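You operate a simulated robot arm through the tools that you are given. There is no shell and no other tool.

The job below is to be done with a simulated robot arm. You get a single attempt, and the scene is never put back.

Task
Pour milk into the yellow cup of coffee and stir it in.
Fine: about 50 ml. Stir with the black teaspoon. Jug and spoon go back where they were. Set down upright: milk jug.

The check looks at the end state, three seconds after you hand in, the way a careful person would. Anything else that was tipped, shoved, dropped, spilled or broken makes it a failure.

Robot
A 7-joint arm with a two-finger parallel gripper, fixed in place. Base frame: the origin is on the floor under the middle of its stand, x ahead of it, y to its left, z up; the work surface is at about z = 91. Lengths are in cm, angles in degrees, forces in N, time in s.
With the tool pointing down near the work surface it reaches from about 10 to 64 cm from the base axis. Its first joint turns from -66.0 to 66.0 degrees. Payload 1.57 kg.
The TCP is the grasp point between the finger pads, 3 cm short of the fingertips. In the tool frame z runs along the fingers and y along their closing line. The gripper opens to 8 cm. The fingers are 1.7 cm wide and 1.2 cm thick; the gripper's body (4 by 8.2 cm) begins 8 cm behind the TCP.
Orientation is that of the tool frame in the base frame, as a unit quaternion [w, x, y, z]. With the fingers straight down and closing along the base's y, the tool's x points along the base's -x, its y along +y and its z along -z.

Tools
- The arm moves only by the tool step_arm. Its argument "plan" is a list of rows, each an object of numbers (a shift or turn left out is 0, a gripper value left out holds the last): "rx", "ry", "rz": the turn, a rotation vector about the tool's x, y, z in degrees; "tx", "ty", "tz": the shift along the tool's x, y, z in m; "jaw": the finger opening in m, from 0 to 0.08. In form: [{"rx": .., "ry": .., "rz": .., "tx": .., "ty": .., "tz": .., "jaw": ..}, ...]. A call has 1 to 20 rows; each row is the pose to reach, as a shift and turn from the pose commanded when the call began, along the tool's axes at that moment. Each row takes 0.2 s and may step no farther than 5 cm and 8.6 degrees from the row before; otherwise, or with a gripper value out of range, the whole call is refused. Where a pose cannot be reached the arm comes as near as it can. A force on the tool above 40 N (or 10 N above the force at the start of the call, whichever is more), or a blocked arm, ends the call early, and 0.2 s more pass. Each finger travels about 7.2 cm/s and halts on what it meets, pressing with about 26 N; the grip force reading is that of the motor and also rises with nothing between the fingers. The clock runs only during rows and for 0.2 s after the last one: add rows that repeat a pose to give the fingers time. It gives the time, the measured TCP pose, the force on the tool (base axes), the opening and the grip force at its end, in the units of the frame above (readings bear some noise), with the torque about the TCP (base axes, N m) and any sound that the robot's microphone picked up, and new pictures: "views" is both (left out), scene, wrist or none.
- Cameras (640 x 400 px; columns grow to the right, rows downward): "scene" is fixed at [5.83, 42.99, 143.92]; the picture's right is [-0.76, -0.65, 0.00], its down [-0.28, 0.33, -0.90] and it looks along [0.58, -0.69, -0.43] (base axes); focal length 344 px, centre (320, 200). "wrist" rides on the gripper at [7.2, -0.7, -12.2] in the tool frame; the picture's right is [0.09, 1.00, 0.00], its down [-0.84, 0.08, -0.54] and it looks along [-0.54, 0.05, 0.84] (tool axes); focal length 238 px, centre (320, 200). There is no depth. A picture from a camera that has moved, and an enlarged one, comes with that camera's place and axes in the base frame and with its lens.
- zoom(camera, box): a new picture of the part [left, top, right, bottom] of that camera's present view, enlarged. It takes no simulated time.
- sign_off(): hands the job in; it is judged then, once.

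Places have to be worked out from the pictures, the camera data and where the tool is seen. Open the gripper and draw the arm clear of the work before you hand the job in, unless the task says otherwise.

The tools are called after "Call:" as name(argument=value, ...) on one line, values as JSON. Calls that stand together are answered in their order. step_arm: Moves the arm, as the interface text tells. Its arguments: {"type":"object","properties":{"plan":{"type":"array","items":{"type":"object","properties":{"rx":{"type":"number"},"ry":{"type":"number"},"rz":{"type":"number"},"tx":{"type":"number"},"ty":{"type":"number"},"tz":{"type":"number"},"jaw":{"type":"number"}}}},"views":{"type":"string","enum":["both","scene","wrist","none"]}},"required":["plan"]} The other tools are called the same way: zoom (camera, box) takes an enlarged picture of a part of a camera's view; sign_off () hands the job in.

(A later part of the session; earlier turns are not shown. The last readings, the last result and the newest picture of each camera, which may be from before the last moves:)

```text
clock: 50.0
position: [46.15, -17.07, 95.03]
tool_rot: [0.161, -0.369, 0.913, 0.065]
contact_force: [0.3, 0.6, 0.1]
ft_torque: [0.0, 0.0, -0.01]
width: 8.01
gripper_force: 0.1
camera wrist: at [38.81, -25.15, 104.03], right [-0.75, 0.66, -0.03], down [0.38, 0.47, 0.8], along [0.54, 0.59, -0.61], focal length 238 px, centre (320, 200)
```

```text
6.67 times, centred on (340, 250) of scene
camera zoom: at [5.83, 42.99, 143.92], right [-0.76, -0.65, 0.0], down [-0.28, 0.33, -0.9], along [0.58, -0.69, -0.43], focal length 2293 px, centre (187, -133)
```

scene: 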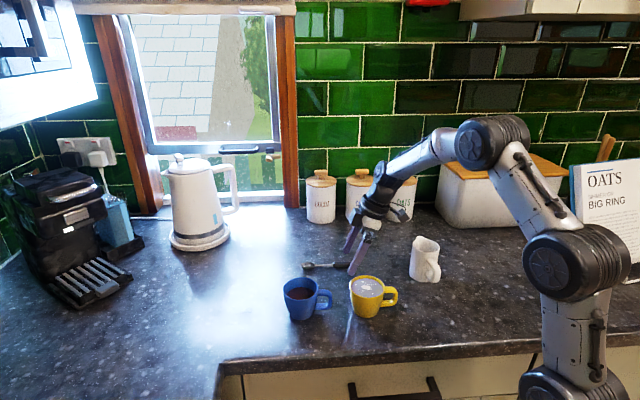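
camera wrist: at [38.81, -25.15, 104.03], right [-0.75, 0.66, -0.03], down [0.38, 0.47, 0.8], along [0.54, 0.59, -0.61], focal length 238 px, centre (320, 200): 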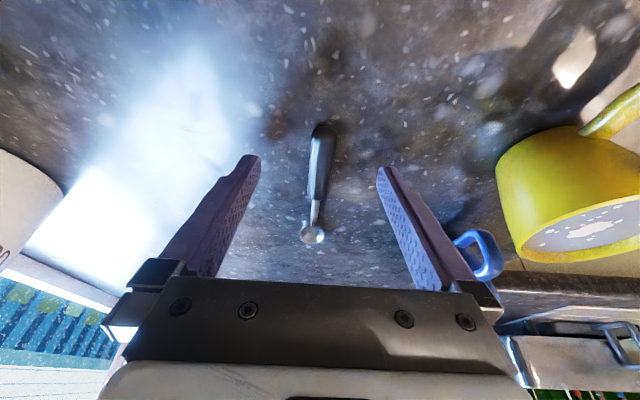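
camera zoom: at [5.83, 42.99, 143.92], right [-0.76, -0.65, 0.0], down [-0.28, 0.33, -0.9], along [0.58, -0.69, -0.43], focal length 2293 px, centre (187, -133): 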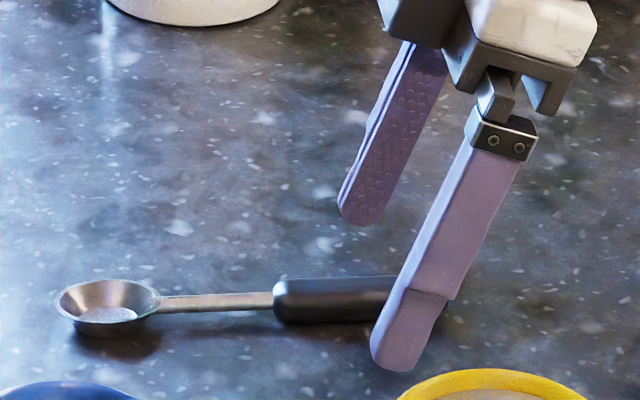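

The handle is centred between the fingertips. I lower the last 4.5 mm and close on the handle.

Call:
step_arm(plan=[{"tx": 0.0007, "tz": 0.0019}, {"tx": 0.0015, "tz": 0.0042}, {"tx": 0.0015, "tz": 0.0042}], views="scene")

Call:
zoom(camera="scene", box=[300, 220, 380, 280])

```text
clock: 50.8
position: [46.18, -17.14, 94.5]
tool_rot: [0.161, -0.369, 0.913, 0.066]
contact_force: [0.6, 0.3, -0.1]
ft_torque: [0.02, -0.02, 0.0]
width: 8.03
gripper_force: 0.0
```

scene: 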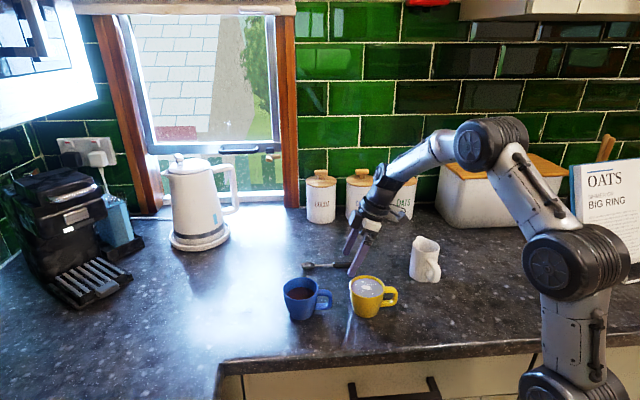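

```text
6.67 times, centred on (340, 250) of scene
camera zoom: at [5.83, 42.99, 143.92], right [-0.76, -0.65, 0.0], down [-0.28, 0.33, -0.9], along [0.58, -0.69, -0.43], focal length 2293 px, centre (187, -133)
```

zoom: 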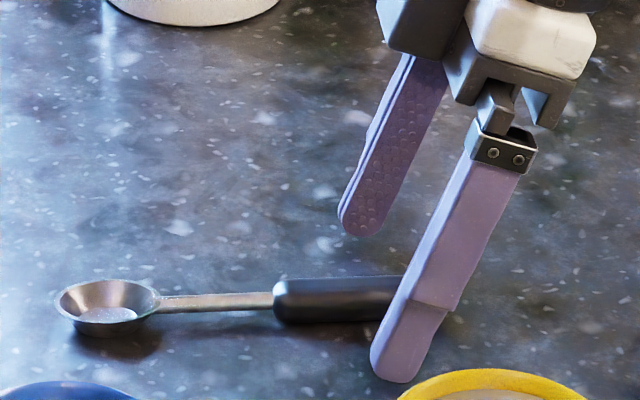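

No contact yet and the tips sit just above the counter. I close the jaw gradually on the spoon handle.

Call:
step_arm(plan=[{"jaw": 0.06}, {"jaw": 0.04}, {"jaw": 0.03}, {"jaw": 0.024}, {"jaw": 0.02}, {"jaw": 0.016}, {"jaw": 0.012}, {"jaw": 0.008}, {"jaw": 0.008}], views="both")

Call:
zoom(camera="wrist", box=[220, 100, 420, 240])

Call:
zoom(camera="scene", box=[300, 220, 380, 280])

```text
clock: 52.8
position: [46.11, -17.13, 94.57]
tool_rot: [0.161, -0.37, 0.913, 0.066]
contact_force: [-0.4, 0.2, 0.7]
ft_torque: [0.0, -0.02, 0.0]
width: 1.59
gripper_force: 26.1
camera wrist: at [38.8, -25.17, 103.53], right [-0.75, 0.66, -0.03], down [0.38, 0.47, 0.8], along [0.54, 0.59, -0.61], focal length 238 px, centre (320, 200)
```

scene: 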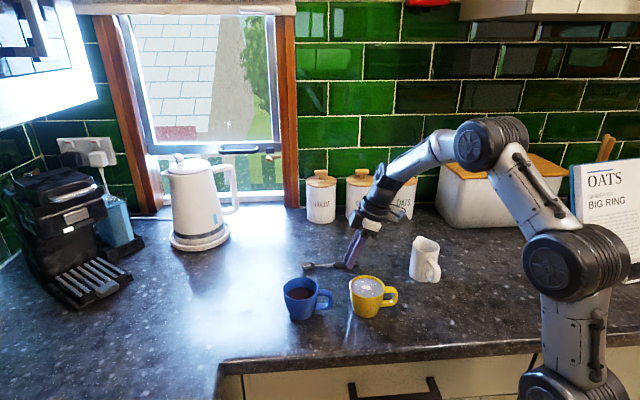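
wrist: 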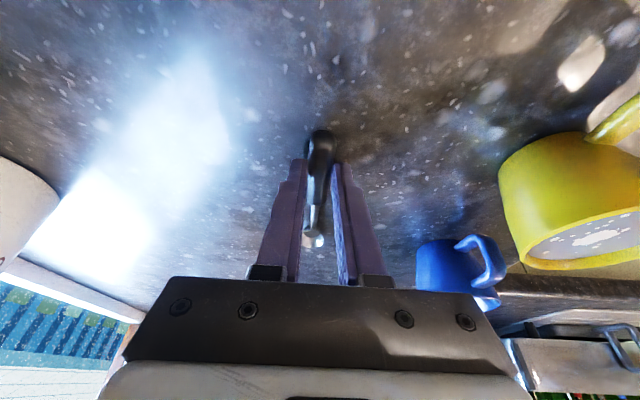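

```text
2.86 times, centred on (320, 170) of wrist
camera zoom: at [38.8, -25.17, 103.53], right [-0.75, 0.66, -0.03], down [0.38, 0.47, 0.8], along [0.54, 0.59, -0.61], focal length 681 px, centre (320, 286)
```

zoom: 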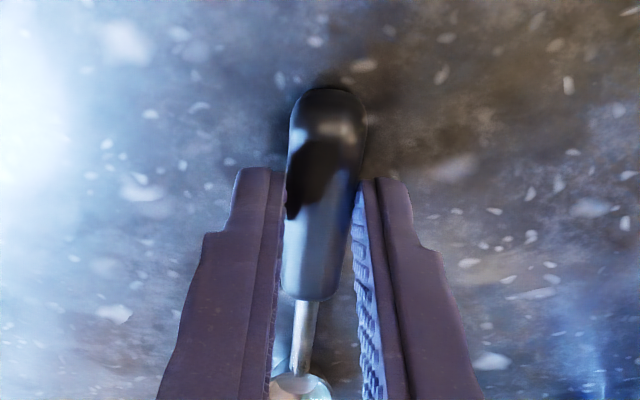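

```text
6.67 times, centred on (340, 250) of scene
camera zoom: at [5.83, 42.99, 143.92], right [-0.76, -0.65, 0.0], down [-0.28, 0.33, -0.9], along [0.58, -0.69, -0.43], focal length 2293 px, centre (187, -133)
```

zoom: 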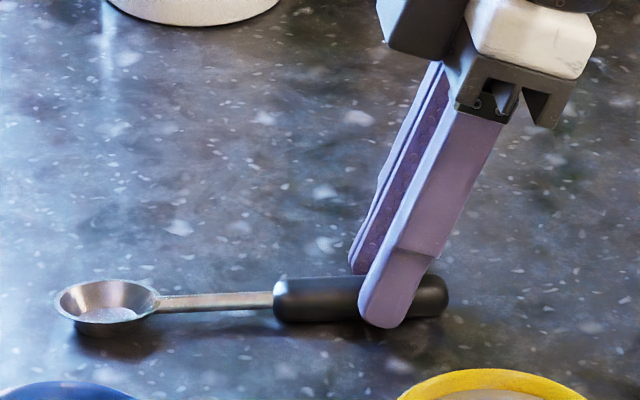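

The spoon is gripped at 1.59 cm width and hasn't shifted. I lift it straight up 12 cm.

Call:
step_arm(plan=[{"tx": -0.0017, "tz": -0.0047}, {"tx": -0.0058, "tz": -0.016}, {"tx": -0.0123, "tz": -0.0338}, {"tx": -0.0205, "tz": -0.0564}, {"tx": -0.0294, "tz": -0.0808}, {"tx": -0.0369, "tz": -0.1015}, {"tx": -0.041, "tz": -0.1128}, {"tx": -0.041, "tz": -0.1128}], views="both")

Call:
zoom(camera="scene", box=[260, 170, 420, 290])

```text
clock: 54.6
position: [46.25, -16.95, 106.67]
tool_rot: [0.161, -0.37, 0.913, 0.065]
contact_force: [0.6, -0.3, -0.4]
ft_torque: [-0.01, 0.03, -0.01]
width: 1.57
gripper_force: 26.1
camera wrist: at [38.82, -25.06, 115.6], right [-0.75, 0.66, -0.03], down [0.38, 0.47, 0.8], along [0.54, 0.59, -0.61], focal length 238 px, centre (320, 200)
```

scene: 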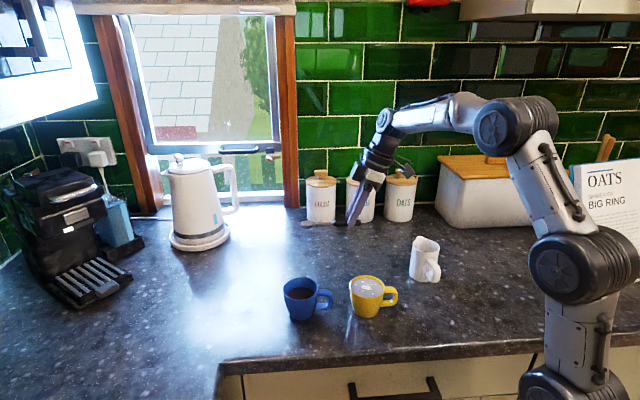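
wrist: 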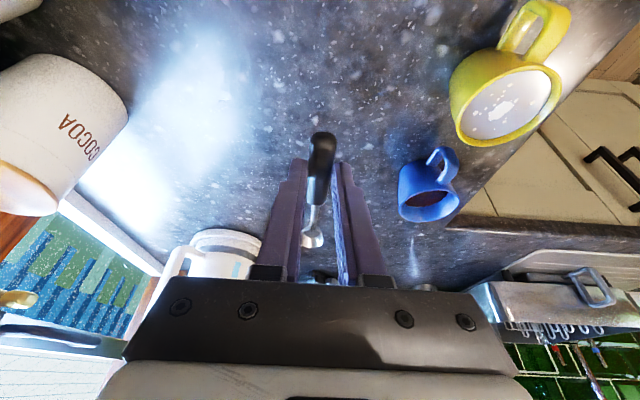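

```text
3.33 times, centred on (340, 230) of scene
camera zoom: at [5.83, 42.99, 143.92], right [-0.76, -0.65, 0.0], down [-0.28, 0.33, -0.9], along [0.58, -0.69, -0.43], focal length 1147 px, centre (253, 100)
```

zoom: 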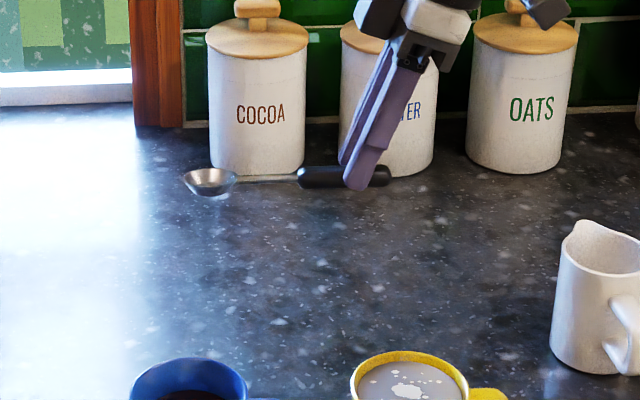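

The spoon lifted level and held. I carry it over the yellow cup while tipping its bowl down 60°, staying well above both rims.

Call:
step_arm(plan=[{"ry": 1.2, "tx": 0.0002, "ty": 0.0031, "tz": -0.0015}, {"ry": 4.4, "tx": 0.0007, "ty": 0.0115, "tz": -0.0058}, {"ry": 9.4, "tx": 0.0014, "ty": 0.0243, "tz": -0.0122}, {"ry": 15.6, "tx": 0.0023, "ty": 0.0403, "tz": -0.0202}, {"ry": 22.6, "tx": 0.0034, "ty": 0.0585, "tz": -0.0293}, {"ry": 30, "tx": 0.0045, "ty": 0.0777, "tz": -0.0389}, {"ry": 37.4, "tx": 0.0056, "ty": 0.0969, "tz": -0.0485}, {"ry": 44.4, "tx": 0.0067, "ty": 0.1151, "tz": -0.0576}, {"ry": 50.6, "tx": 0.0076, "ty": 0.1311, "tz": -0.0656}, {"ry": 55.6, "tx": 0.0084, "ty": 0.1439, "tz": -0.072}, {"ry": 58.8, "tx": 0.0089, "ty": 0.1523, "tz": -0.0762}, {"ry": 60, "tx": 0.009, "ty": 0.1554, "tz": -0.0778}, {"ry": 60, "tx": 0.009, "ty": 0.1554, "tz": -0.0778}], views="both")

Call:
zoom(camera="wrist", box=[260, 160, 380, 290])

Call:
zoom(camera="scene", box=[310, 190, 430, 330])

```text
clock: 57.4
position: [32.95, -8.31, 113.58]
tool_rot: [-0.317, -0.351, 0.871, -0.128]
contact_force: [0.0, -0.4, -1.6]
ft_torque: [-0.02, -0.03, 0.01]
width: 1.59
gripper_force: 26.2
camera wrist: at [35.04, -7.18, 127.59], right [-0.74, 0.67, 0.06], down [0.66, 0.74, -0.12], along [-0.13, -0.05, -0.99], focal length 238 px, centre (320, 200)
```

scene: 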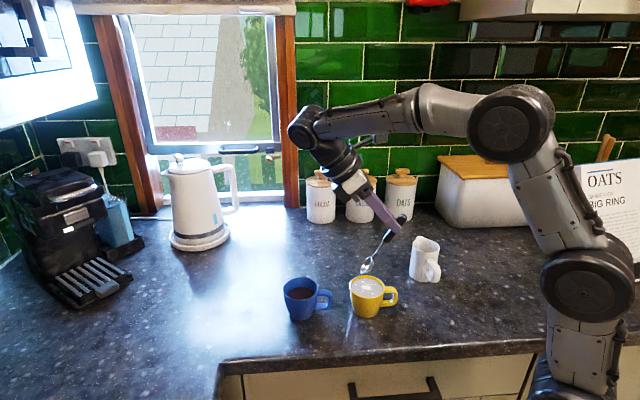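
wrist: 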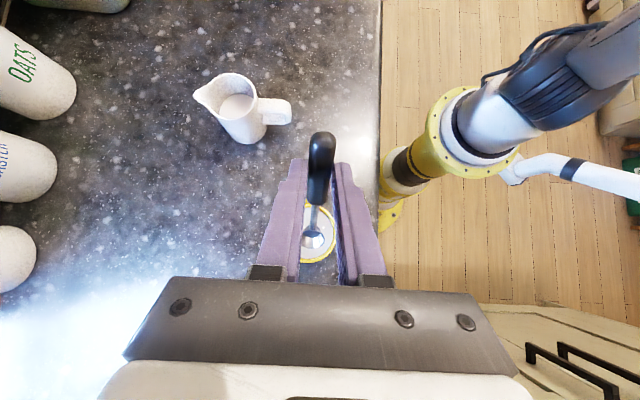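

```text
3.08 times, centred on (320, 225) of wrist
camera zoom: at [35.04, -7.18, 127.59], right [-0.74, 0.67, 0.06], down [0.66, 0.74, -0.12], along [-0.13, -0.05, -0.99], focal length 733 px, centre (320, 123)
```

zoom: 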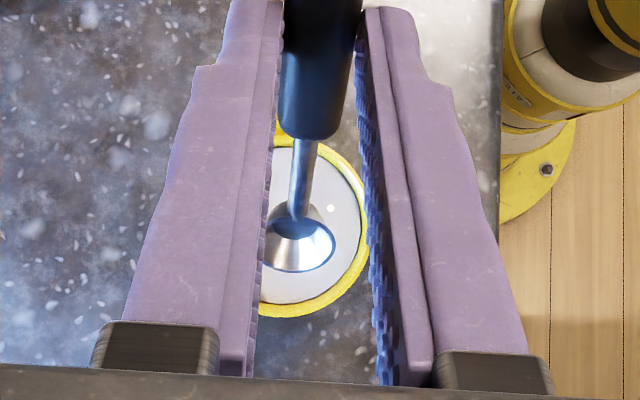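

```text
2.86 times, centred on (370, 260) of scene
camera zoom: at [5.83, 42.99, 143.92], right [-0.76, -0.65, 0.0], down [-0.28, 0.33, -0.9], along [0.58, -0.69, -0.43], focal length 983 px, centre (177, 29)
```

zoom: 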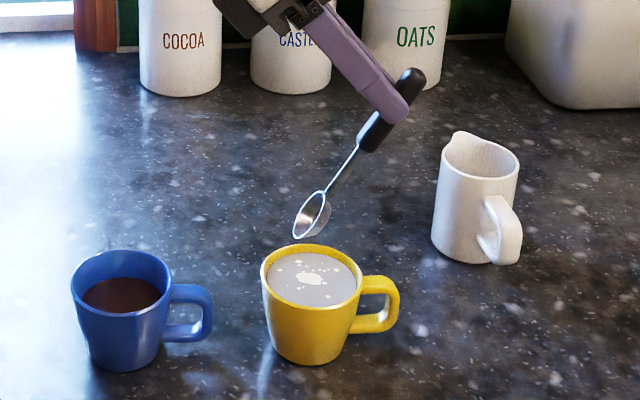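

The spoon bowl hangs above the cup, about 0.4 cm ahead of centre and a little to the tool's +y side. I shift about 3.5 mm in -y, lower until the bowl is just above the rim, and re-check.

Call:
step_arm(plan=[{"tx": -0.006, "ty": -0.001, "tz": 0.0071}, {"tx": -0.0125, "ty": -0.0025, "tz": 0.0149}, {"tx": -0.0195, "ty": -0.0035, "tz": 0.0232}, {"tx": -0.0238, "ty": -0.0035, "tz": 0.0283}, {"tx": -0.0238, "ty": -0.0035, "tz": 0.0283}], views="both")

Call:
zoom(camera="wrist", box=[260, 160, 380, 290])

Call:
zoom(camera="scene", box=[330, 240, 410, 330])

```text
clock: 58.6
position: [33.26, -8.85, 109.82]
tool_rot: [-0.318, -0.352, 0.871, -0.129]
contact_force: [0.6, -0.5, 0.0]
ft_torque: [-0.01, -0.01, -0.03]
width: 1.62
gripper_force: 26.7
camera wrist: at [35.28, -7.54, 123.78], right [-0.74, 0.67, 0.06], down [0.66, 0.74, -0.12], along [-0.13, -0.05, -0.99], focal length 238 px, centre (320, 200)
```

scene: 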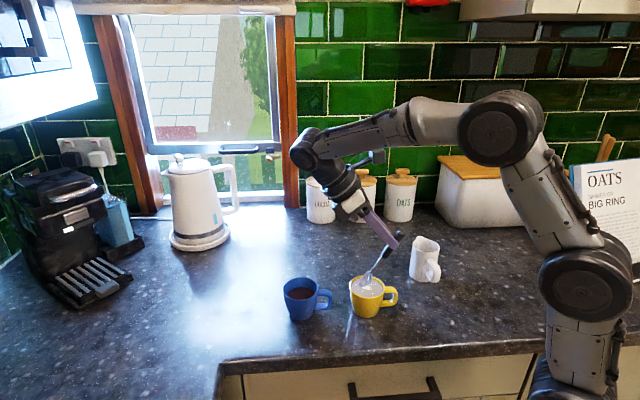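
wrist: 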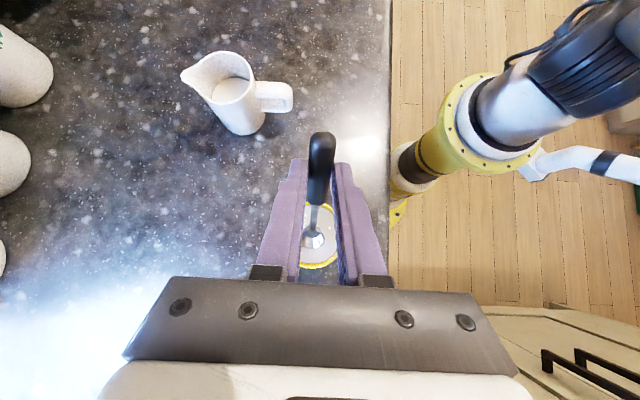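

```text
3.08 times, centred on (320, 225) of wrist
camera zoom: at [35.28, -7.54, 123.78], right [-0.74, 0.67, 0.06], down [0.66, 0.74, -0.12], along [-0.13, -0.05, -0.99], focal length 733 px, centre (320, 123)
```

zoom: 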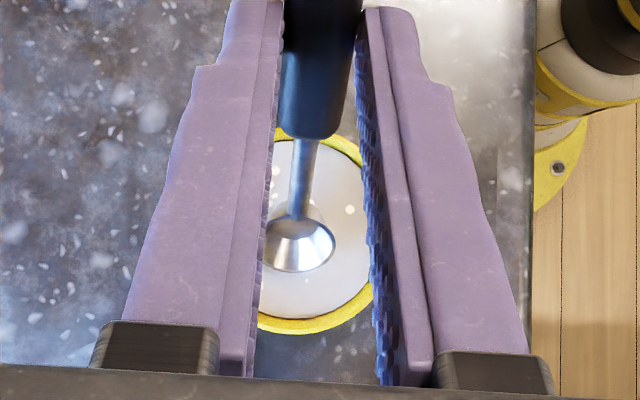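

```text
4.44 times, centred on (370, 285) of scene
camera zoom: at [5.83, 42.99, 143.92], right [-0.76, -0.65, 0.0], down [-0.28, 0.33, -0.9], along [0.58, -0.69, -0.43], focal length 1529 px, centre (98, -178)
```

zoom: 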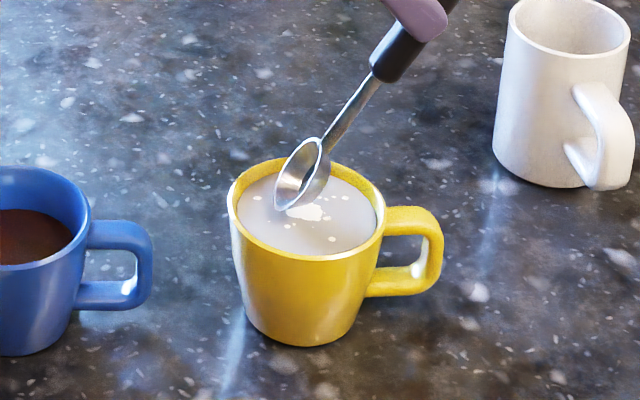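

The bowl is just above the surface and well inside the rim (about 0.4 cm ahead of centre). I lower it slowly into the coffee until the bowl is about 2.5 cm under.

Call:
step_arm(plan=[{"tx": -0.003, "ty": -0.0005, "tz": 0.0035}, {"tx": -0.0075, "ty": -0.001, "tz": 0.0089}, {"tx": -0.013, "ty": -0.0015, "tz": 0.0155}, {"tx": -0.0185, "ty": -0.0015, "tz": 0.022}, {"tx": -0.0235, "ty": -0.0015, "tz": 0.028}, {"tx": -0.0275, "ty": -0.0015, "tz": 0.0328}, {"tx": -0.0296, "ty": -0.0015, "tz": 0.0352}, {"tx": -0.0296, "ty": -0.0015, "tz": 0.0352}], views="both")

Call:
zoom(camera="wrist", box=[260, 160, 380, 290])

Call:
zoom(camera="scene", box=[330, 240, 410, 330])

```text
clock: 60.4
position: [33.11, -8.82, 105.3]
tool_rot: [-0.318, -0.352, 0.871, -0.128]
contact_force: [-0.4, 1.5, -0.1]
ft_torque: [0.0, -0.03, -0.01]
width: 1.58
gripper_force: 26.3
camera wrist: at [35.32, -7.66, 119.23], right [-0.74, 0.67, 0.06], down [0.66, 0.74, -0.12], along [-0.13, -0.05, -0.99], focal length 238 px, centre (320, 200)
```

scene: 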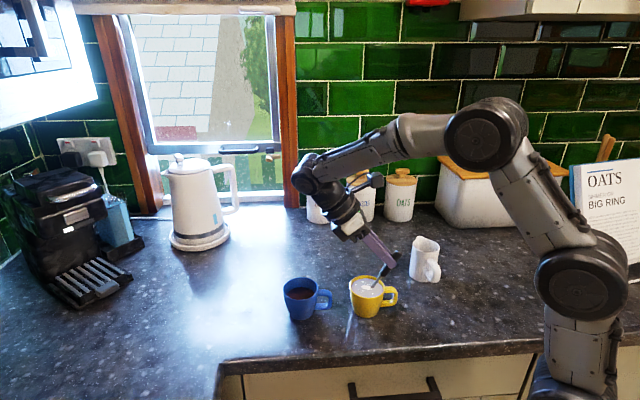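
wrist: 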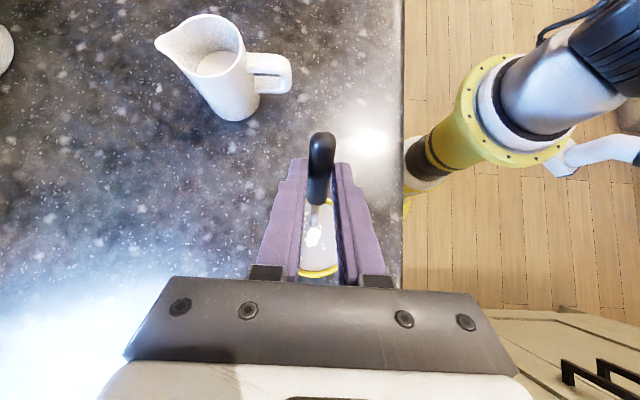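

```text
3.08 times, centred on (320, 225) of wrist
camera zoom: at [35.32, -7.66, 119.23], right [-0.74, 0.67, 0.06], down [0.66, 0.74, -0.12], along [-0.13, -0.05, -0.99], focal length 733 px, centre (320, 123)
```

zoom: 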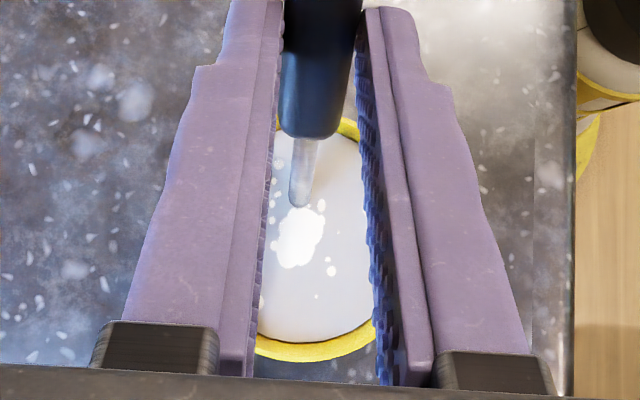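

```text
4.44 times, centred on (370, 285) of scene
camera zoom: at [5.83, 42.99, 143.92], right [-0.76, -0.65, 0.0], down [-0.28, 0.33, -0.9], along [0.58, -0.69, -0.43], focal length 1529 px, centre (98, -178)
```

zoom: 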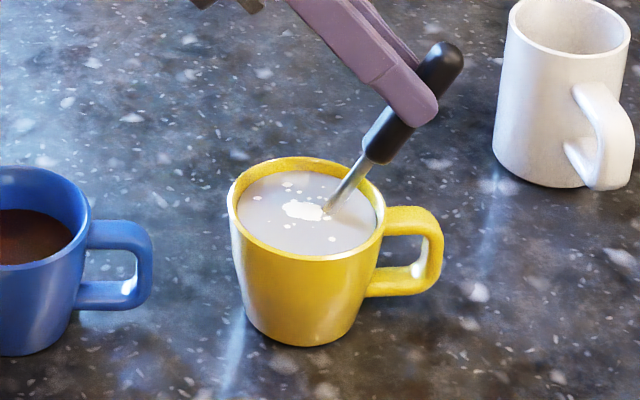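

The bowl is submerged with no contact force, and the handle clears the rim by over 2 cm. I stir one gentle test circle of 1 cm radius and watch the forces.

Call:
step_arm(plan=[{"tx": -0.0038, "ty": 0, "tz": -0.0032}, {"tx": -0.0077, "ty": 0, "tz": -0.0064}, {"tx": -0.0062, "ty": 0.0059, "tz": -0.0052}, {"tx": -0.0024, "ty": 0.0095, "tz": -0.002}, {"tx": 0.0024, "ty": 0.0095, "tz": 0.002}, {"tx": 0.0062, "ty": 0.0059, "tz": 0.0052}, {"tx": 0.0077, "ty": 0, "tz": 0.0064}, {"tx": 0.0062, "ty": -0.0059, "tz": 0.0052}, {"tx": 0.0024, "ty": -0.0095, "tz": 0.002}, {"tx": -0.0024, "ty": -0.0095, "tz": -0.002}, {"tx": -0.0062, "ty": -0.0059, "tz": -0.0052}, {"tx": -0.0077, "ty": 0, "tz": -0.0064}, {"tx": -0.0038, "ty": 0, "tz": -0.0032}, {"tx": 0, "ty": 0, "tz": 0}], views="both")

Call:
zoom(camera="scene", box=[330, 240, 410, 330])

```text
clock: 63.4
position: [33.33, -8.67, 105.29]
tool_rot: [-0.317, -0.352, 0.871, -0.127]
contact_force: [0.3, -0.6, -0.3]
ft_torque: [0.03, 0.0, 0.0]
width: 1.6
gripper_force: 26.1
camera wrist: at [35.37, -7.58, 119.21], right [-0.74, 0.67, 0.06], down [0.66, 0.74, -0.12], along [-0.13, -0.05, -0.99], focal length 238 px, centre (320, 200)
```

scene: 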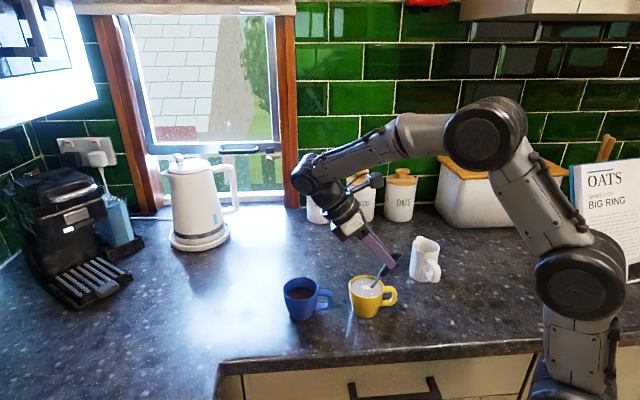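
wrist: 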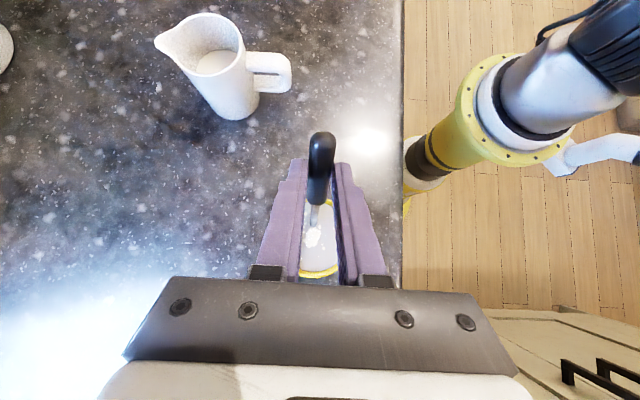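

```text
4.44 times, centred on (370, 285) of scene
camera zoom: at [5.83, 42.99, 143.92], right [-0.76, -0.65, 0.0], down [-0.28, 0.33, -0.9], along [0.58, -0.69, -0.43], focal length 1529 px, centre (98, -178)
```

zoom: 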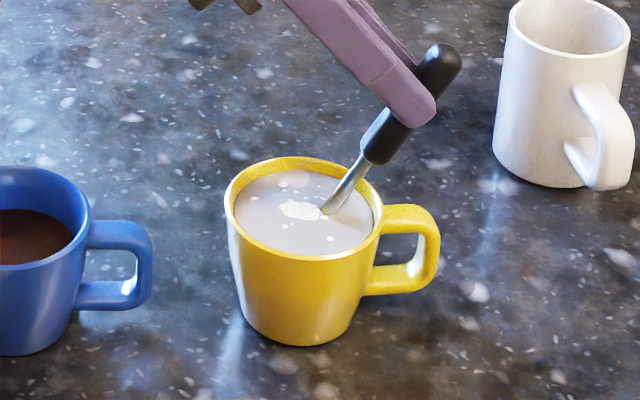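

The circle ran without force spikes, but comparing pictures the cup crept about 1.4 mm, so the bowl tip brushed the far wall. I raise the spoon 0.8 cm, move the stirring centre 0.4 cm back and shrink the radius to 0.7 cm, then stir again.

Call:
step_arm(plan=[{"tx": 0.0041, "ty": 0, "tz": -0.0018}, {"tx": 0.0082, "ty": 0, "tz": -0.0036}, {"tx": 0.0028, "ty": 0, "tz": -0.0081}, {"tx": 0.0044, "ty": 0.0049, "tz": -0.0068}, {"tx": 0.0082, "ty": 0.007, "tz": -0.0036}, {"tx": 0.012, "ty": 0.0049, "tz": -0.0004}, {"tx": 0.0136, "ty": 0, "tz": 0.0009}, {"tx": 0.012, "ty": -0.0049, "tz": -0.0004}, {"tx": 0.0082, "ty": -0.007, "tz": -0.0036}, {"tx": 0.0044, "ty": -0.0049, "tz": -0.0068}, {"tx": 0.0028, "ty": 0, "tz": -0.0081}, {"tx": 0.0044, "ty": 0.0049, "tz": -0.0068}, {"tx": 0.0082, "ty": 0.007, "tz": -0.0036}, {"tx": 0.012, "ty": 0.0049, "tz": -0.0004}, {"tx": 0.0136, "ty": 0, "tz": 0.0009}, {"tx": 0.012, "ty": -0.0049, "tz": -0.0004}, {"tx": 0.0082, "ty": -0.007, "tz": -0.0036}, {"tx": 0.0044, "ty": -0.0049, "tz": -0.0068}, {"tx": 0.0028, "ty": 0, "tz": -0.0081}, {"tx": 0.0082, "ty": 0, "tz": -0.0036}], views="both")

Call:
zoom(camera="scene", box=[330, 240, 410, 330])

Call:
zoom(camera="wrist", box=[260, 160, 380, 290])

```text
clock: 67.6
position: [32.91, -9.14, 106.14]
tool_rot: [-0.317, -0.352, 0.871, -0.128]
contact_force: [0.5, -0.7, -1.0]
ft_torque: [0.0, 0.01, 0.01]
width: 1.61
gripper_force: 26.4
camera wrist: at [35.08, -8.0, 120.08], right [-0.74, 0.67, 0.06], down [0.66, 0.74, -0.12], along [-0.13, -0.05, -0.99], focal length 238 px, centre (320, 200)
```

scene: 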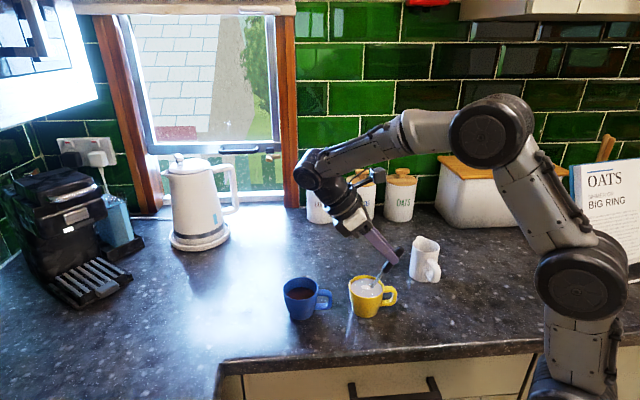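
wrist: 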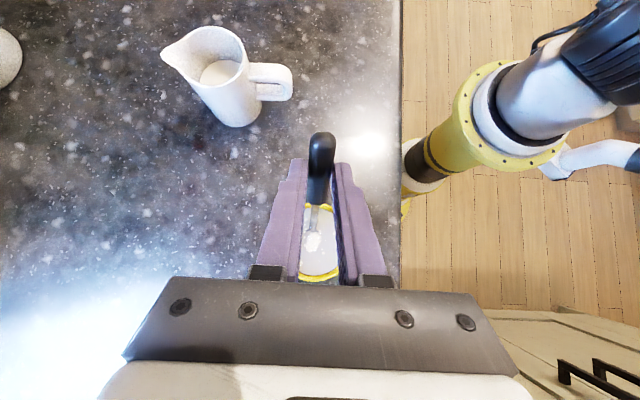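

```text
4.44 times, centred on (370, 285) of scene
camera zoom: at [5.83, 42.99, 143.92], right [-0.76, -0.65, 0.0], down [-0.28, 0.33, -0.9], along [0.58, -0.69, -0.43], focal length 1529 px, centre (98, -178)
```

zoom: 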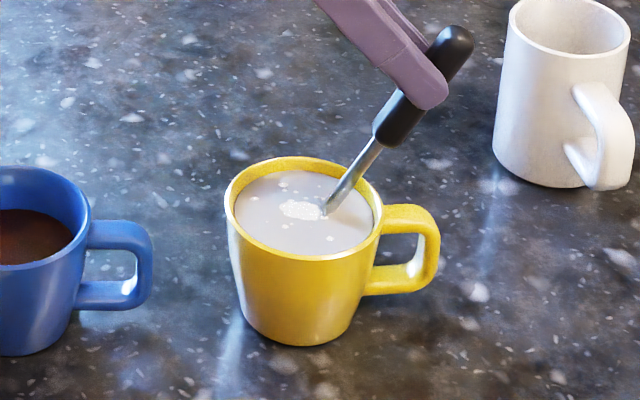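

```text
3.08 times, centred on (320, 225) of wrist
camera zoom: at [35.08, -8.0, 120.08], right [-0.74, 0.67, 0.06], down [0.66, 0.74, -0.12], along [-0.13, -0.05, -0.99], focal length 733 px, centre (320, 123)
```

zoom: 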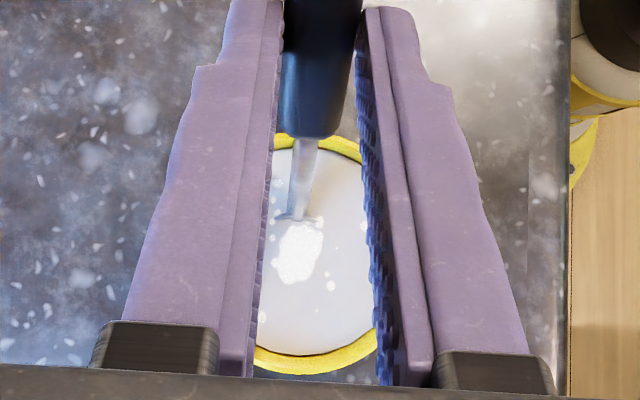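

The cup stayed put this time. I keep stirring with several more gentle circles around the same centre.

Call:
step_arm(plan=[{"tx": -0.0065, "ty": -0.001, "tz": -0.0055}, {"tx": -0.0033, "ty": 0.0064, "tz": -0.0027}, {"tx": 0.0033, "ty": 0.0064, "tz": 0.0027}, {"tx": 0.0065, "ty": -0.001, "tz": 0.0055}, {"tx": 0.0033, "ty": -0.0084, "tz": 0.0027}, {"tx": -0.0033, "ty": -0.0084, "tz": -0.0027}, {"tx": -0.0065, "ty": -0.001, "tz": -0.0055}, {"tx": -0.0033, "ty": 0.0064, "tz": -0.0027}, {"tx": 0.0033, "ty": 0.0064, "tz": 0.0027}, {"tx": 0.0065, "ty": -0.001, "tz": 0.0055}, {"tx": 0.0033, "ty": -0.0084, "tz": 0.0027}, {"tx": -0.0033, "ty": -0.0084, "tz": -0.0027}, {"tx": -0.0065, "ty": -0.001, "tz": -0.0055}, {"tx": -0.0033, "ty": 0.0064, "tz": -0.0027}, {"tx": 0.0033, "ty": 0.0064, "tz": 0.0027}, {"tx": 0.0065, "ty": -0.001, "tz": 0.0055}, {"tx": 0.0033, "ty": -0.0084, "tz": 0.0027}, {"tx": -0.0033, "ty": -0.0084, "tz": -0.0027}, {"tx": -0.0065, "ty": -0.001, "tz": -0.0055}, {"tx": 0, "ty": 0, "tz": 0}], views="both")

Call:
zoom(camera="scene", box=[330, 240, 410, 330])

Call:
zoom(camera="wrist", box=[260, 160, 380, 290])

```text
clock: 71.8
position: [32.92, -8.96, 106.01]
tool_rot: [-0.317, -0.352, 0.871, -0.128]
contact_force: [0.8, -0.4, 0.4]
ft_torque: [0.0, -0.01, 0.01]
width: 1.6
gripper_force: 25.9
camera wrist: at [35.02, -7.84, 119.94], right [-0.74, 0.67, 0.06], down [0.66, 0.74, -0.12], along [-0.13, -0.05, -0.99], focal length 238 px, centre (320, 200)
```

scene: 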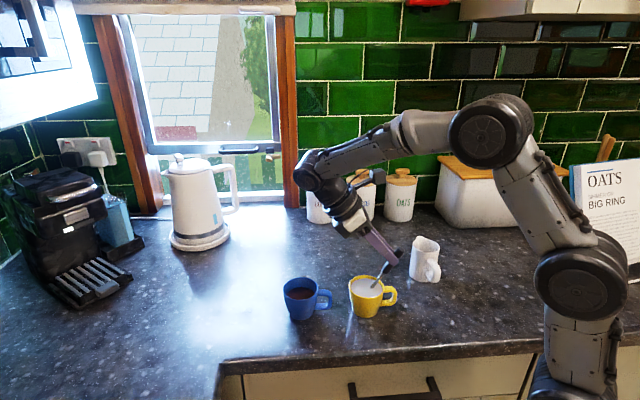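
wrist: 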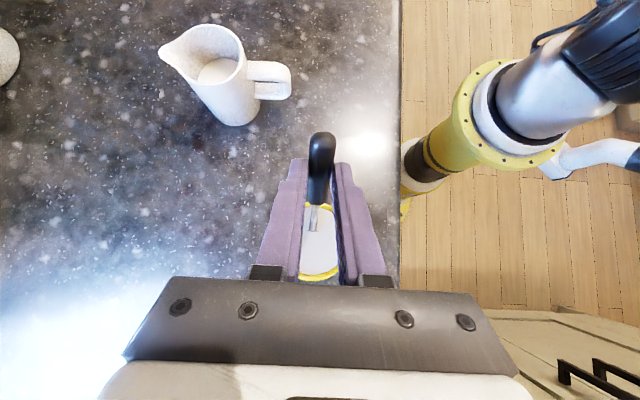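

```text
4.44 times, centred on (370, 285) of scene
camera zoom: at [5.83, 42.99, 143.92], right [-0.76, -0.65, 0.0], down [-0.28, 0.33, -0.9], along [0.58, -0.69, -0.43], focal length 1529 px, centre (98, -178)
```

zoom: 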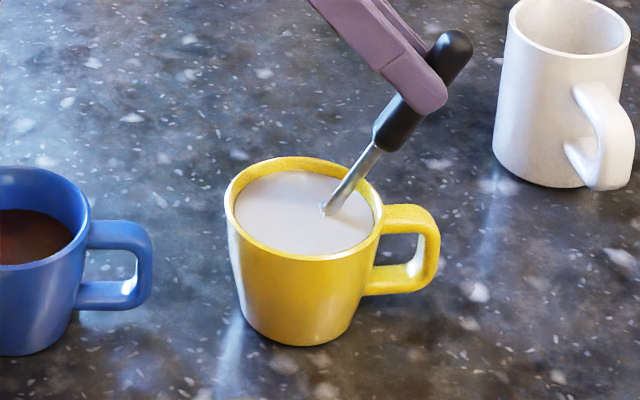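

```text
3.08 times, centred on (320, 225) of wrist
camera zoom: at [35.02, -7.84, 119.94], right [-0.74, 0.67, 0.06], down [0.66, 0.74, -0.12], along [-0.13, -0.05, -0.99], focal length 733 px, centre (320, 123)
```

zoom: 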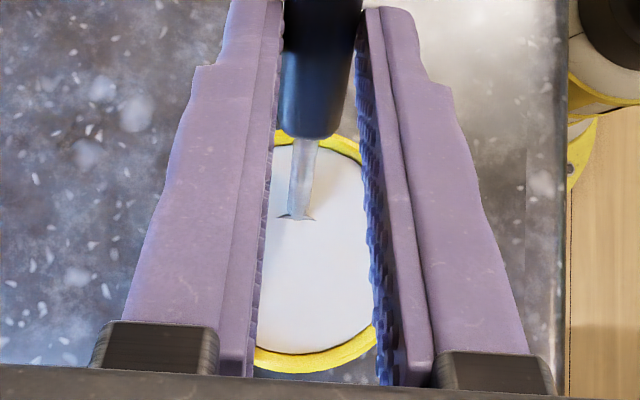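

The white patch is gone and the coffee is uniform; the cup hasn't moved. I do one more set of gentle circles for good measure.

Call:
step_arm(plan=[{"tx": -0.0065, "ty": -0.001, "tz": -0.0055}, {"tx": -0.0033, "ty": 0.0064, "tz": -0.0027}, {"tx": 0.0033, "ty": 0.0064, "tz": 0.0027}, {"tx": 0.0065, "ty": -0.001, "tz": 0.0055}, {"tx": 0.0033, "ty": -0.0084, "tz": 0.0027}, {"tx": -0.0033, "ty": -0.0084, "tz": -0.0027}, {"tx": -0.0065, "ty": -0.001, "tz": -0.0055}, {"tx": -0.0033, "ty": 0.0064, "tz": -0.0027}, {"tx": 0.0033, "ty": 0.0064, "tz": 0.0027}, {"tx": 0.0065, "ty": -0.001, "tz": 0.0055}, {"tx": 0.0033, "ty": -0.0084, "tz": 0.0027}, {"tx": -0.0033, "ty": -0.0084, "tz": -0.0027}, {"tx": -0.0065, "ty": -0.001, "tz": -0.0055}, {"tx": 0, "ty": 0, "tz": 0}, {"tx": 0, "ty": 0, "tz": 0}], views="scene")

Call:
zoom(camera="scene", box=[330, 240, 410, 330])

```text
clock: 75.0
position: [32.85, -8.96, 105.87]
tool_rot: [-0.317, -0.353, 0.871, -0.129]
contact_force: [0.1, 0.5, -0.5]
ft_torque: [0.02, 0.0, -0.01]
width: 1.61
gripper_force: 25.6
```

scene: 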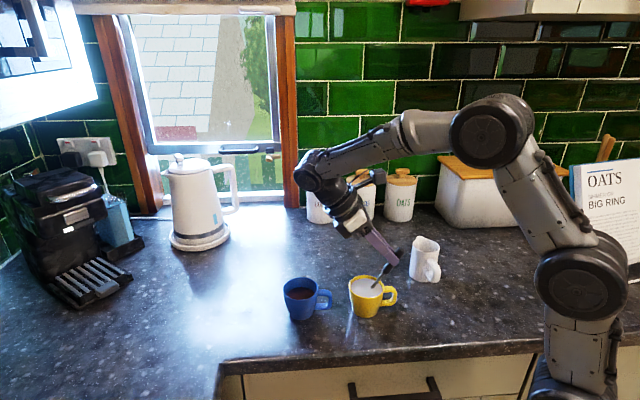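

```text
4.44 times, centred on (370, 285) of scene
camera zoom: at [5.83, 42.99, 143.92], right [-0.76, -0.65, 0.0], down [-0.28, 0.33, -0.9], along [0.58, -0.69, -0.43], focal length 1529 px, centre (98, -178)
```

zoom: 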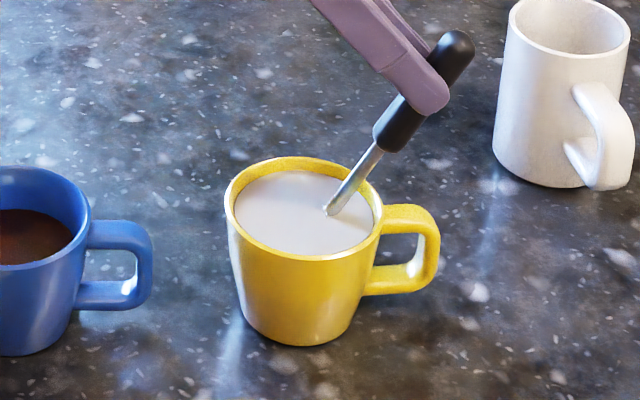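

The stirring is done. I raise the spoon slowly straight out of the cup and pause above it so any drips fall back in.

Call:
step_arm(plan=[{"tx": 0.003, "tz": -0.0036}, {"tx": 0.0075, "tz": -0.0089}, {"tx": 0.013, "tz": -0.0155}, {"tx": 0.0185, "tz": -0.022}, {"tx": 0.024, "tz": -0.0286}, {"tx": 0.0295, "tz": -0.0352}, {"tx": 0.034, "tz": -0.0405}, {"tx": 0.0354, "tz": -0.0422}, {"tx": 0.0354, "tz": -0.0422}, {"tx": 0.0354, "tz": -0.0422}, {"tx": 0.0354, "tz": -0.0422}, {"tx": 0.0354, "tz": -0.0422}, {"tx": 0.0354, "tz": -0.0422}, {"tx": 0.0354, "tz": -0.0422}, {"tx": 0.0425, "tz": -0.0507}, {"tx": 0.0514, "tz": -0.0613}, {"tx": 0.0514, "tz": -0.0613}, {"tx": 0.0514, "tz": -0.0613}], views="both")

Call:
zoom(camera="scene", box=[320, 220, 410, 330])

Call:
zoom(camera="wrist", box=[260, 160, 380, 290])

```text
clock: 78.8
position: [32.86, -8.9, 114.0]
tool_rot: [-0.317, -0.352, 0.871, -0.128]
contact_force: [-0.2, -0.3, -0.8]
ft_torque: [-0.05, -0.03, 0.0]
width: 1.58
gripper_force: 26.1
camera wrist: at [35.07, -7.79, 127.97], right [-0.74, 0.67, 0.06], down [0.66, 0.74, -0.12], along [-0.13, -0.05, -0.99], focal length 238 px, centre (320, 200)
```

scene: 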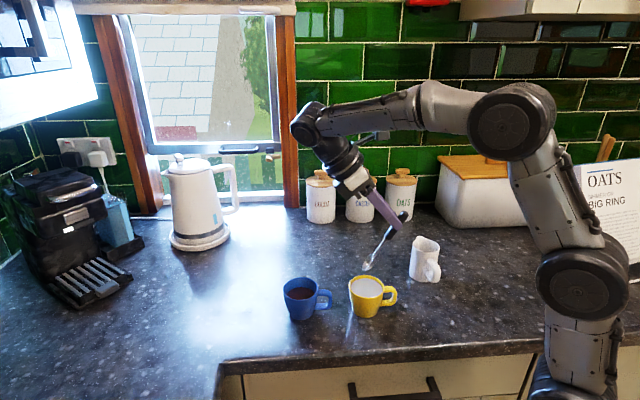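
wrist: 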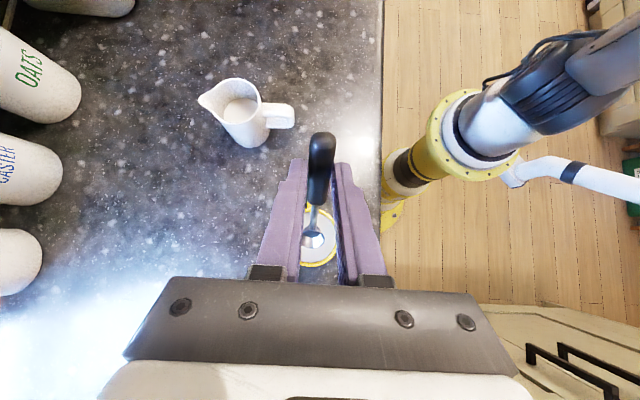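

```text
3.64 times, centred on (365, 275) of scene
camera zoom: at [5.83, 42.99, 143.92], right [-0.76, -0.65, 0.0], down [-0.28, 0.33, -0.9], along [0.58, -0.69, -0.43], focal length 1251 px, centre (156, -73)
```

zoom: 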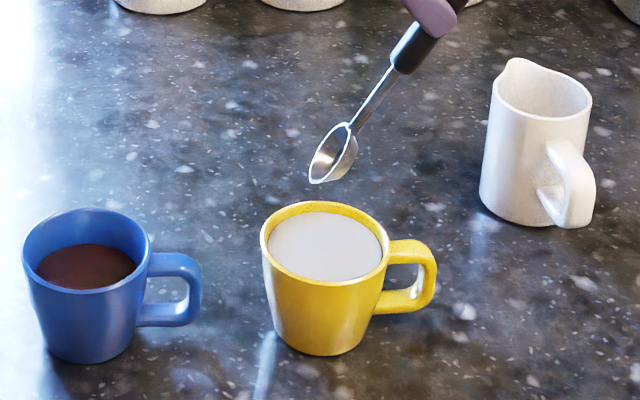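

```text
3.08 times, centred on (320, 225) of wrist
camera zoom: at [35.07, -7.79, 127.97], right [-0.74, 0.67, 0.06], down [0.66, 0.74, -0.12], along [-0.13, -0.05, -0.99], focal length 733 px, centre (320, 123)
```

zoom: 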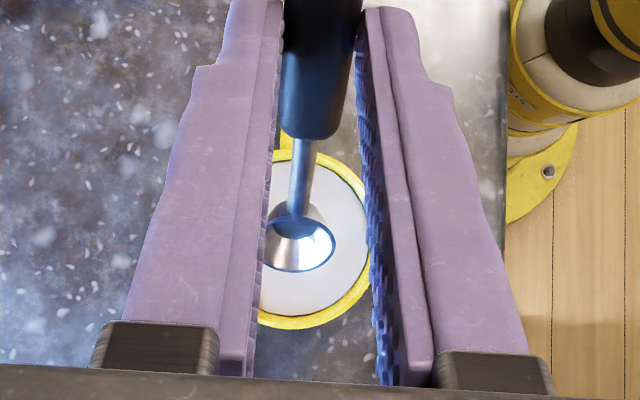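

The spoon is clear and clean, and nothing has spilled. I carry it back over its original place, levelling it on the way.

Call:
step_arm(plan=[{"ry": -1.2, "tx": -0.0015, "ty": -0.003, "tz": 0.0006}, {"ry": -4.4, "tx": -0.0058, "ty": -0.0111, "tz": 0.0024}, {"ry": -9.4, "tx": -0.0122, "ty": -0.0235, "tz": 0.0051}, {"ry": -15.6, "tx": -0.0203, "ty": -0.039, "tz": 0.0084}, {"ry": -22.6, "tx": -0.0294, "ty": -0.0566, "tz": 0.0122}, {"ry": -30, "tx": -0.0391, "ty": -0.0752, "tz": 0.0162}, {"ry": -37.4, "tx": -0.0488, "ty": -0.0939, "tz": 0.0202}, {"ry": -44.4, "tx": -0.0579, "ty": -0.1114, "tz": 0.024}, {"ry": -50.6, "tx": -0.066, "ty": -0.127, "tz": 0.0274}, {"ry": -55.6, "tx": -0.0724, "ty": -0.1393, "tz": 0.03}, {"ry": -58.8, "tx": -0.0766, "ty": -0.1475, "tz": 0.0318}, {"ry": -60, "tx": -0.0782, "ty": -0.1505, "tz": 0.0324}, {"ry": -60, "tx": -0.0782, "ty": -0.1505, "tz": 0.0324}], views="both")

Call:
zoom(camera="scene", box=[260, 170, 420, 290])

```text
clock: 81.6
position: [46.21, -17.17, 106.44]
tool_rot: [0.16, -0.369, 0.913, 0.065]
contact_force: [-0.3, -0.5, -0.2]
ft_torque: [0.0, 0.0, 0.0]
width: 1.62
gripper_force: 26.0
camera wrist: at [38.73, -25.31, 115.48], right [-0.75, 0.66, -0.03], down [0.38, 0.47, 0.8], along [0.54, 0.59, -0.6], focal length 238 px, centre (320, 200)
```

scene: 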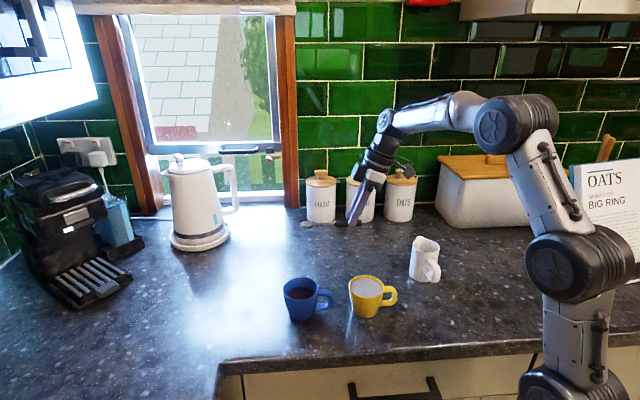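
wrist: 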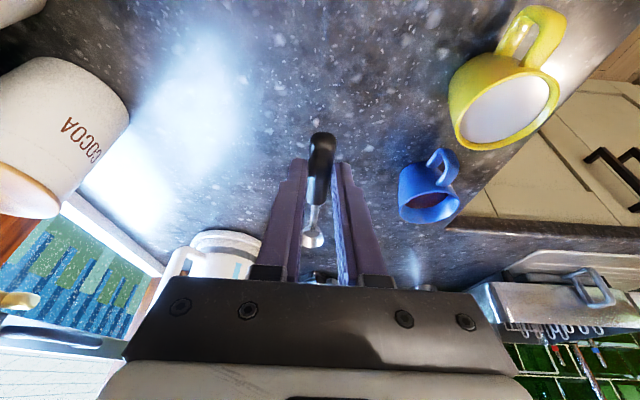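

```text
3.33 times, centred on (340, 230) of scene
camera zoom: at [5.83, 42.99, 143.92], right [-0.76, -0.65, 0.0], down [-0.28, 0.33, -0.9], along [0.58, -0.69, -0.43], focal length 1147 px, centre (253, 100)
```

zoom: 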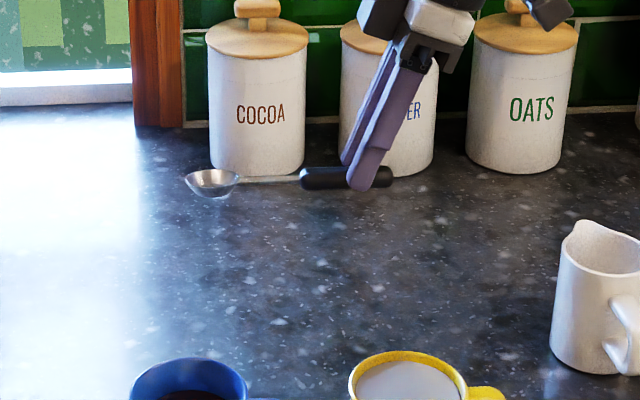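

The spoon is level again and held the same as when lifted. I lower it back to just above the counter.

Call:
step_arm(plan=[{"tx": 0.0011, "tz": 0.0031}, {"tx": 0.0041, "tz": 0.0113}, {"tx": 0.0086, "tz": 0.0235}, {"tx": 0.014, "tz": 0.0384}, {"tx": 0.0198, "tz": 0.0545}, {"tx": 0.0257, "tz": 0.0706}, {"tx": 0.0311, "tz": 0.0855}, {"tx": 0.0355, "tz": 0.0977}, {"tx": 0.0386, "tz": 0.1059}, {"tx": 0.0397, "tz": 0.109}, {"tx": 0.0397, "tz": 0.109}], views="both")

Call:
zoom(camera="scene", box=[300, 220, 380, 280])

```text
clock: 84.0
position: [46.24, -17.18, 94.92]
tool_rot: [0.16, -0.37, 0.913, 0.066]
contact_force: [0.1, 0.6, 0.1]
ft_torque: [-0.03, -0.02, -0.02]
width: 1.61
gripper_force: 25.6
camera wrist: at [38.79, -25.23, 103.95], right [-0.75, 0.66, -0.03], down [0.38, 0.47, 0.8], along [0.54, 0.59, -0.61], focal length 238 px, centre (320, 200)
```

scene: 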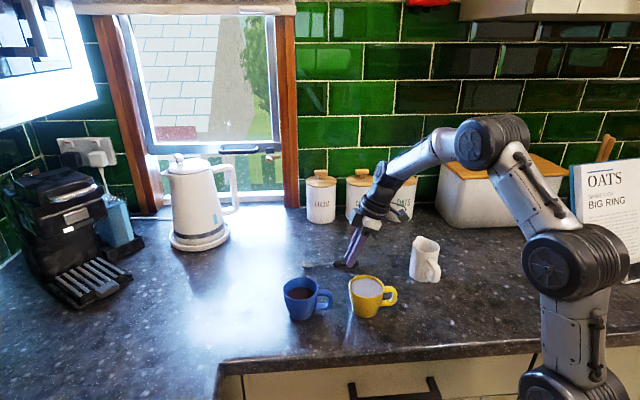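
wrist: 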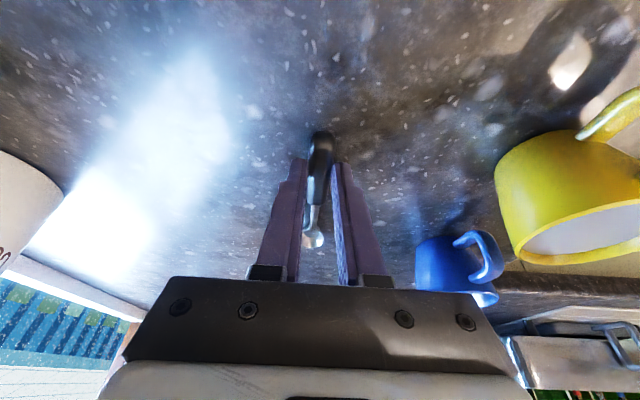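

```text
6.67 times, centred on (340, 250) of scene
camera zoom: at [5.83, 42.99, 143.92], right [-0.76, -0.65, 0.0], down [-0.28, 0.33, -0.9], along [0.58, -0.69, -0.43], focal length 2293 px, centre (187, -133)
```

zoom: 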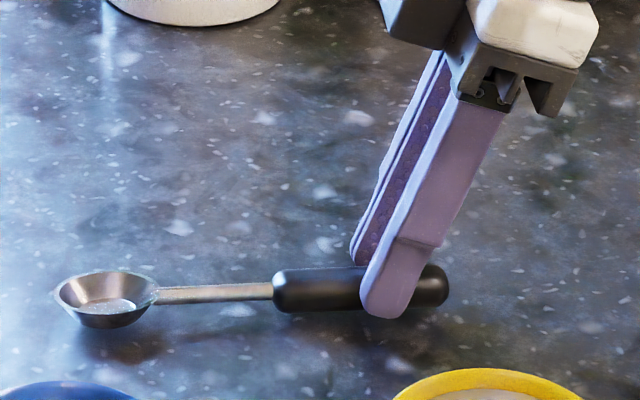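

The spoon hovers about 4 mm above its original spot, matching the earlier picture. I lower that last bit and check for contact.

Call:
step_arm(plan=[{"tx": 0.0005, "tz": 0.0013}, {"tx": 0.0009, "tz": 0.0025}, {"tx": 0.0012, "tz": 0.0034}, {"tx": 0.0012, "tz": 0.0034}], views="scene")

Call:
zoom(camera="scene", box=[300, 220, 380, 280])

```text
clock: 85.0
position: [46.19, -17.09, 94.68]
tool_rot: [0.161, -0.369, 0.913, 0.065]
contact_force: [0.3, 0.8, -0.6]
ft_torque: [-0.02, 0.04, 0.01]
width: 1.6
gripper_force: 26.0
```

scene: 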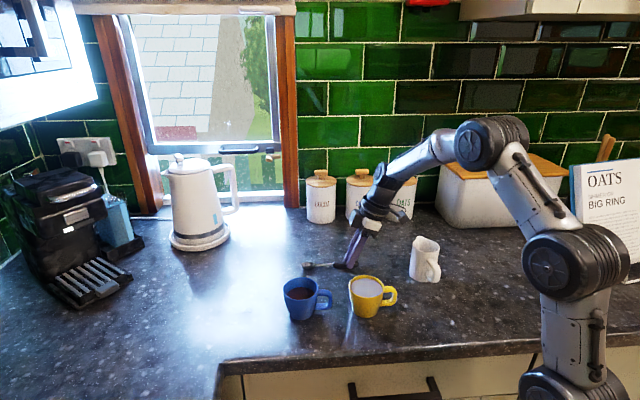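

```text
6.67 times, centred on (340, 250) of scene
camera zoom: at [5.83, 42.99, 143.92], right [-0.76, -0.65, 0.0], down [-0.28, 0.33, -0.9], along [0.58, -0.69, -0.43], focal length 2293 px, centre (187, -133)
```

zoom: 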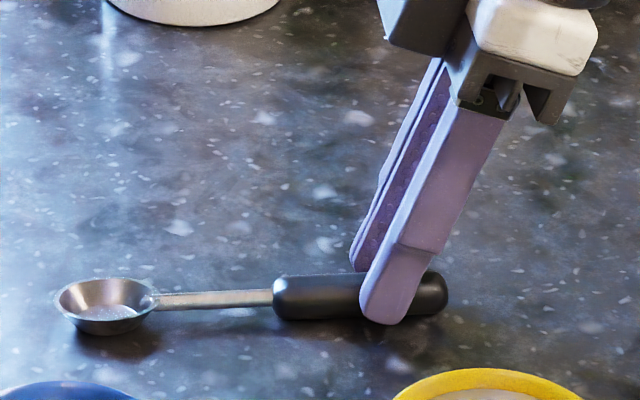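

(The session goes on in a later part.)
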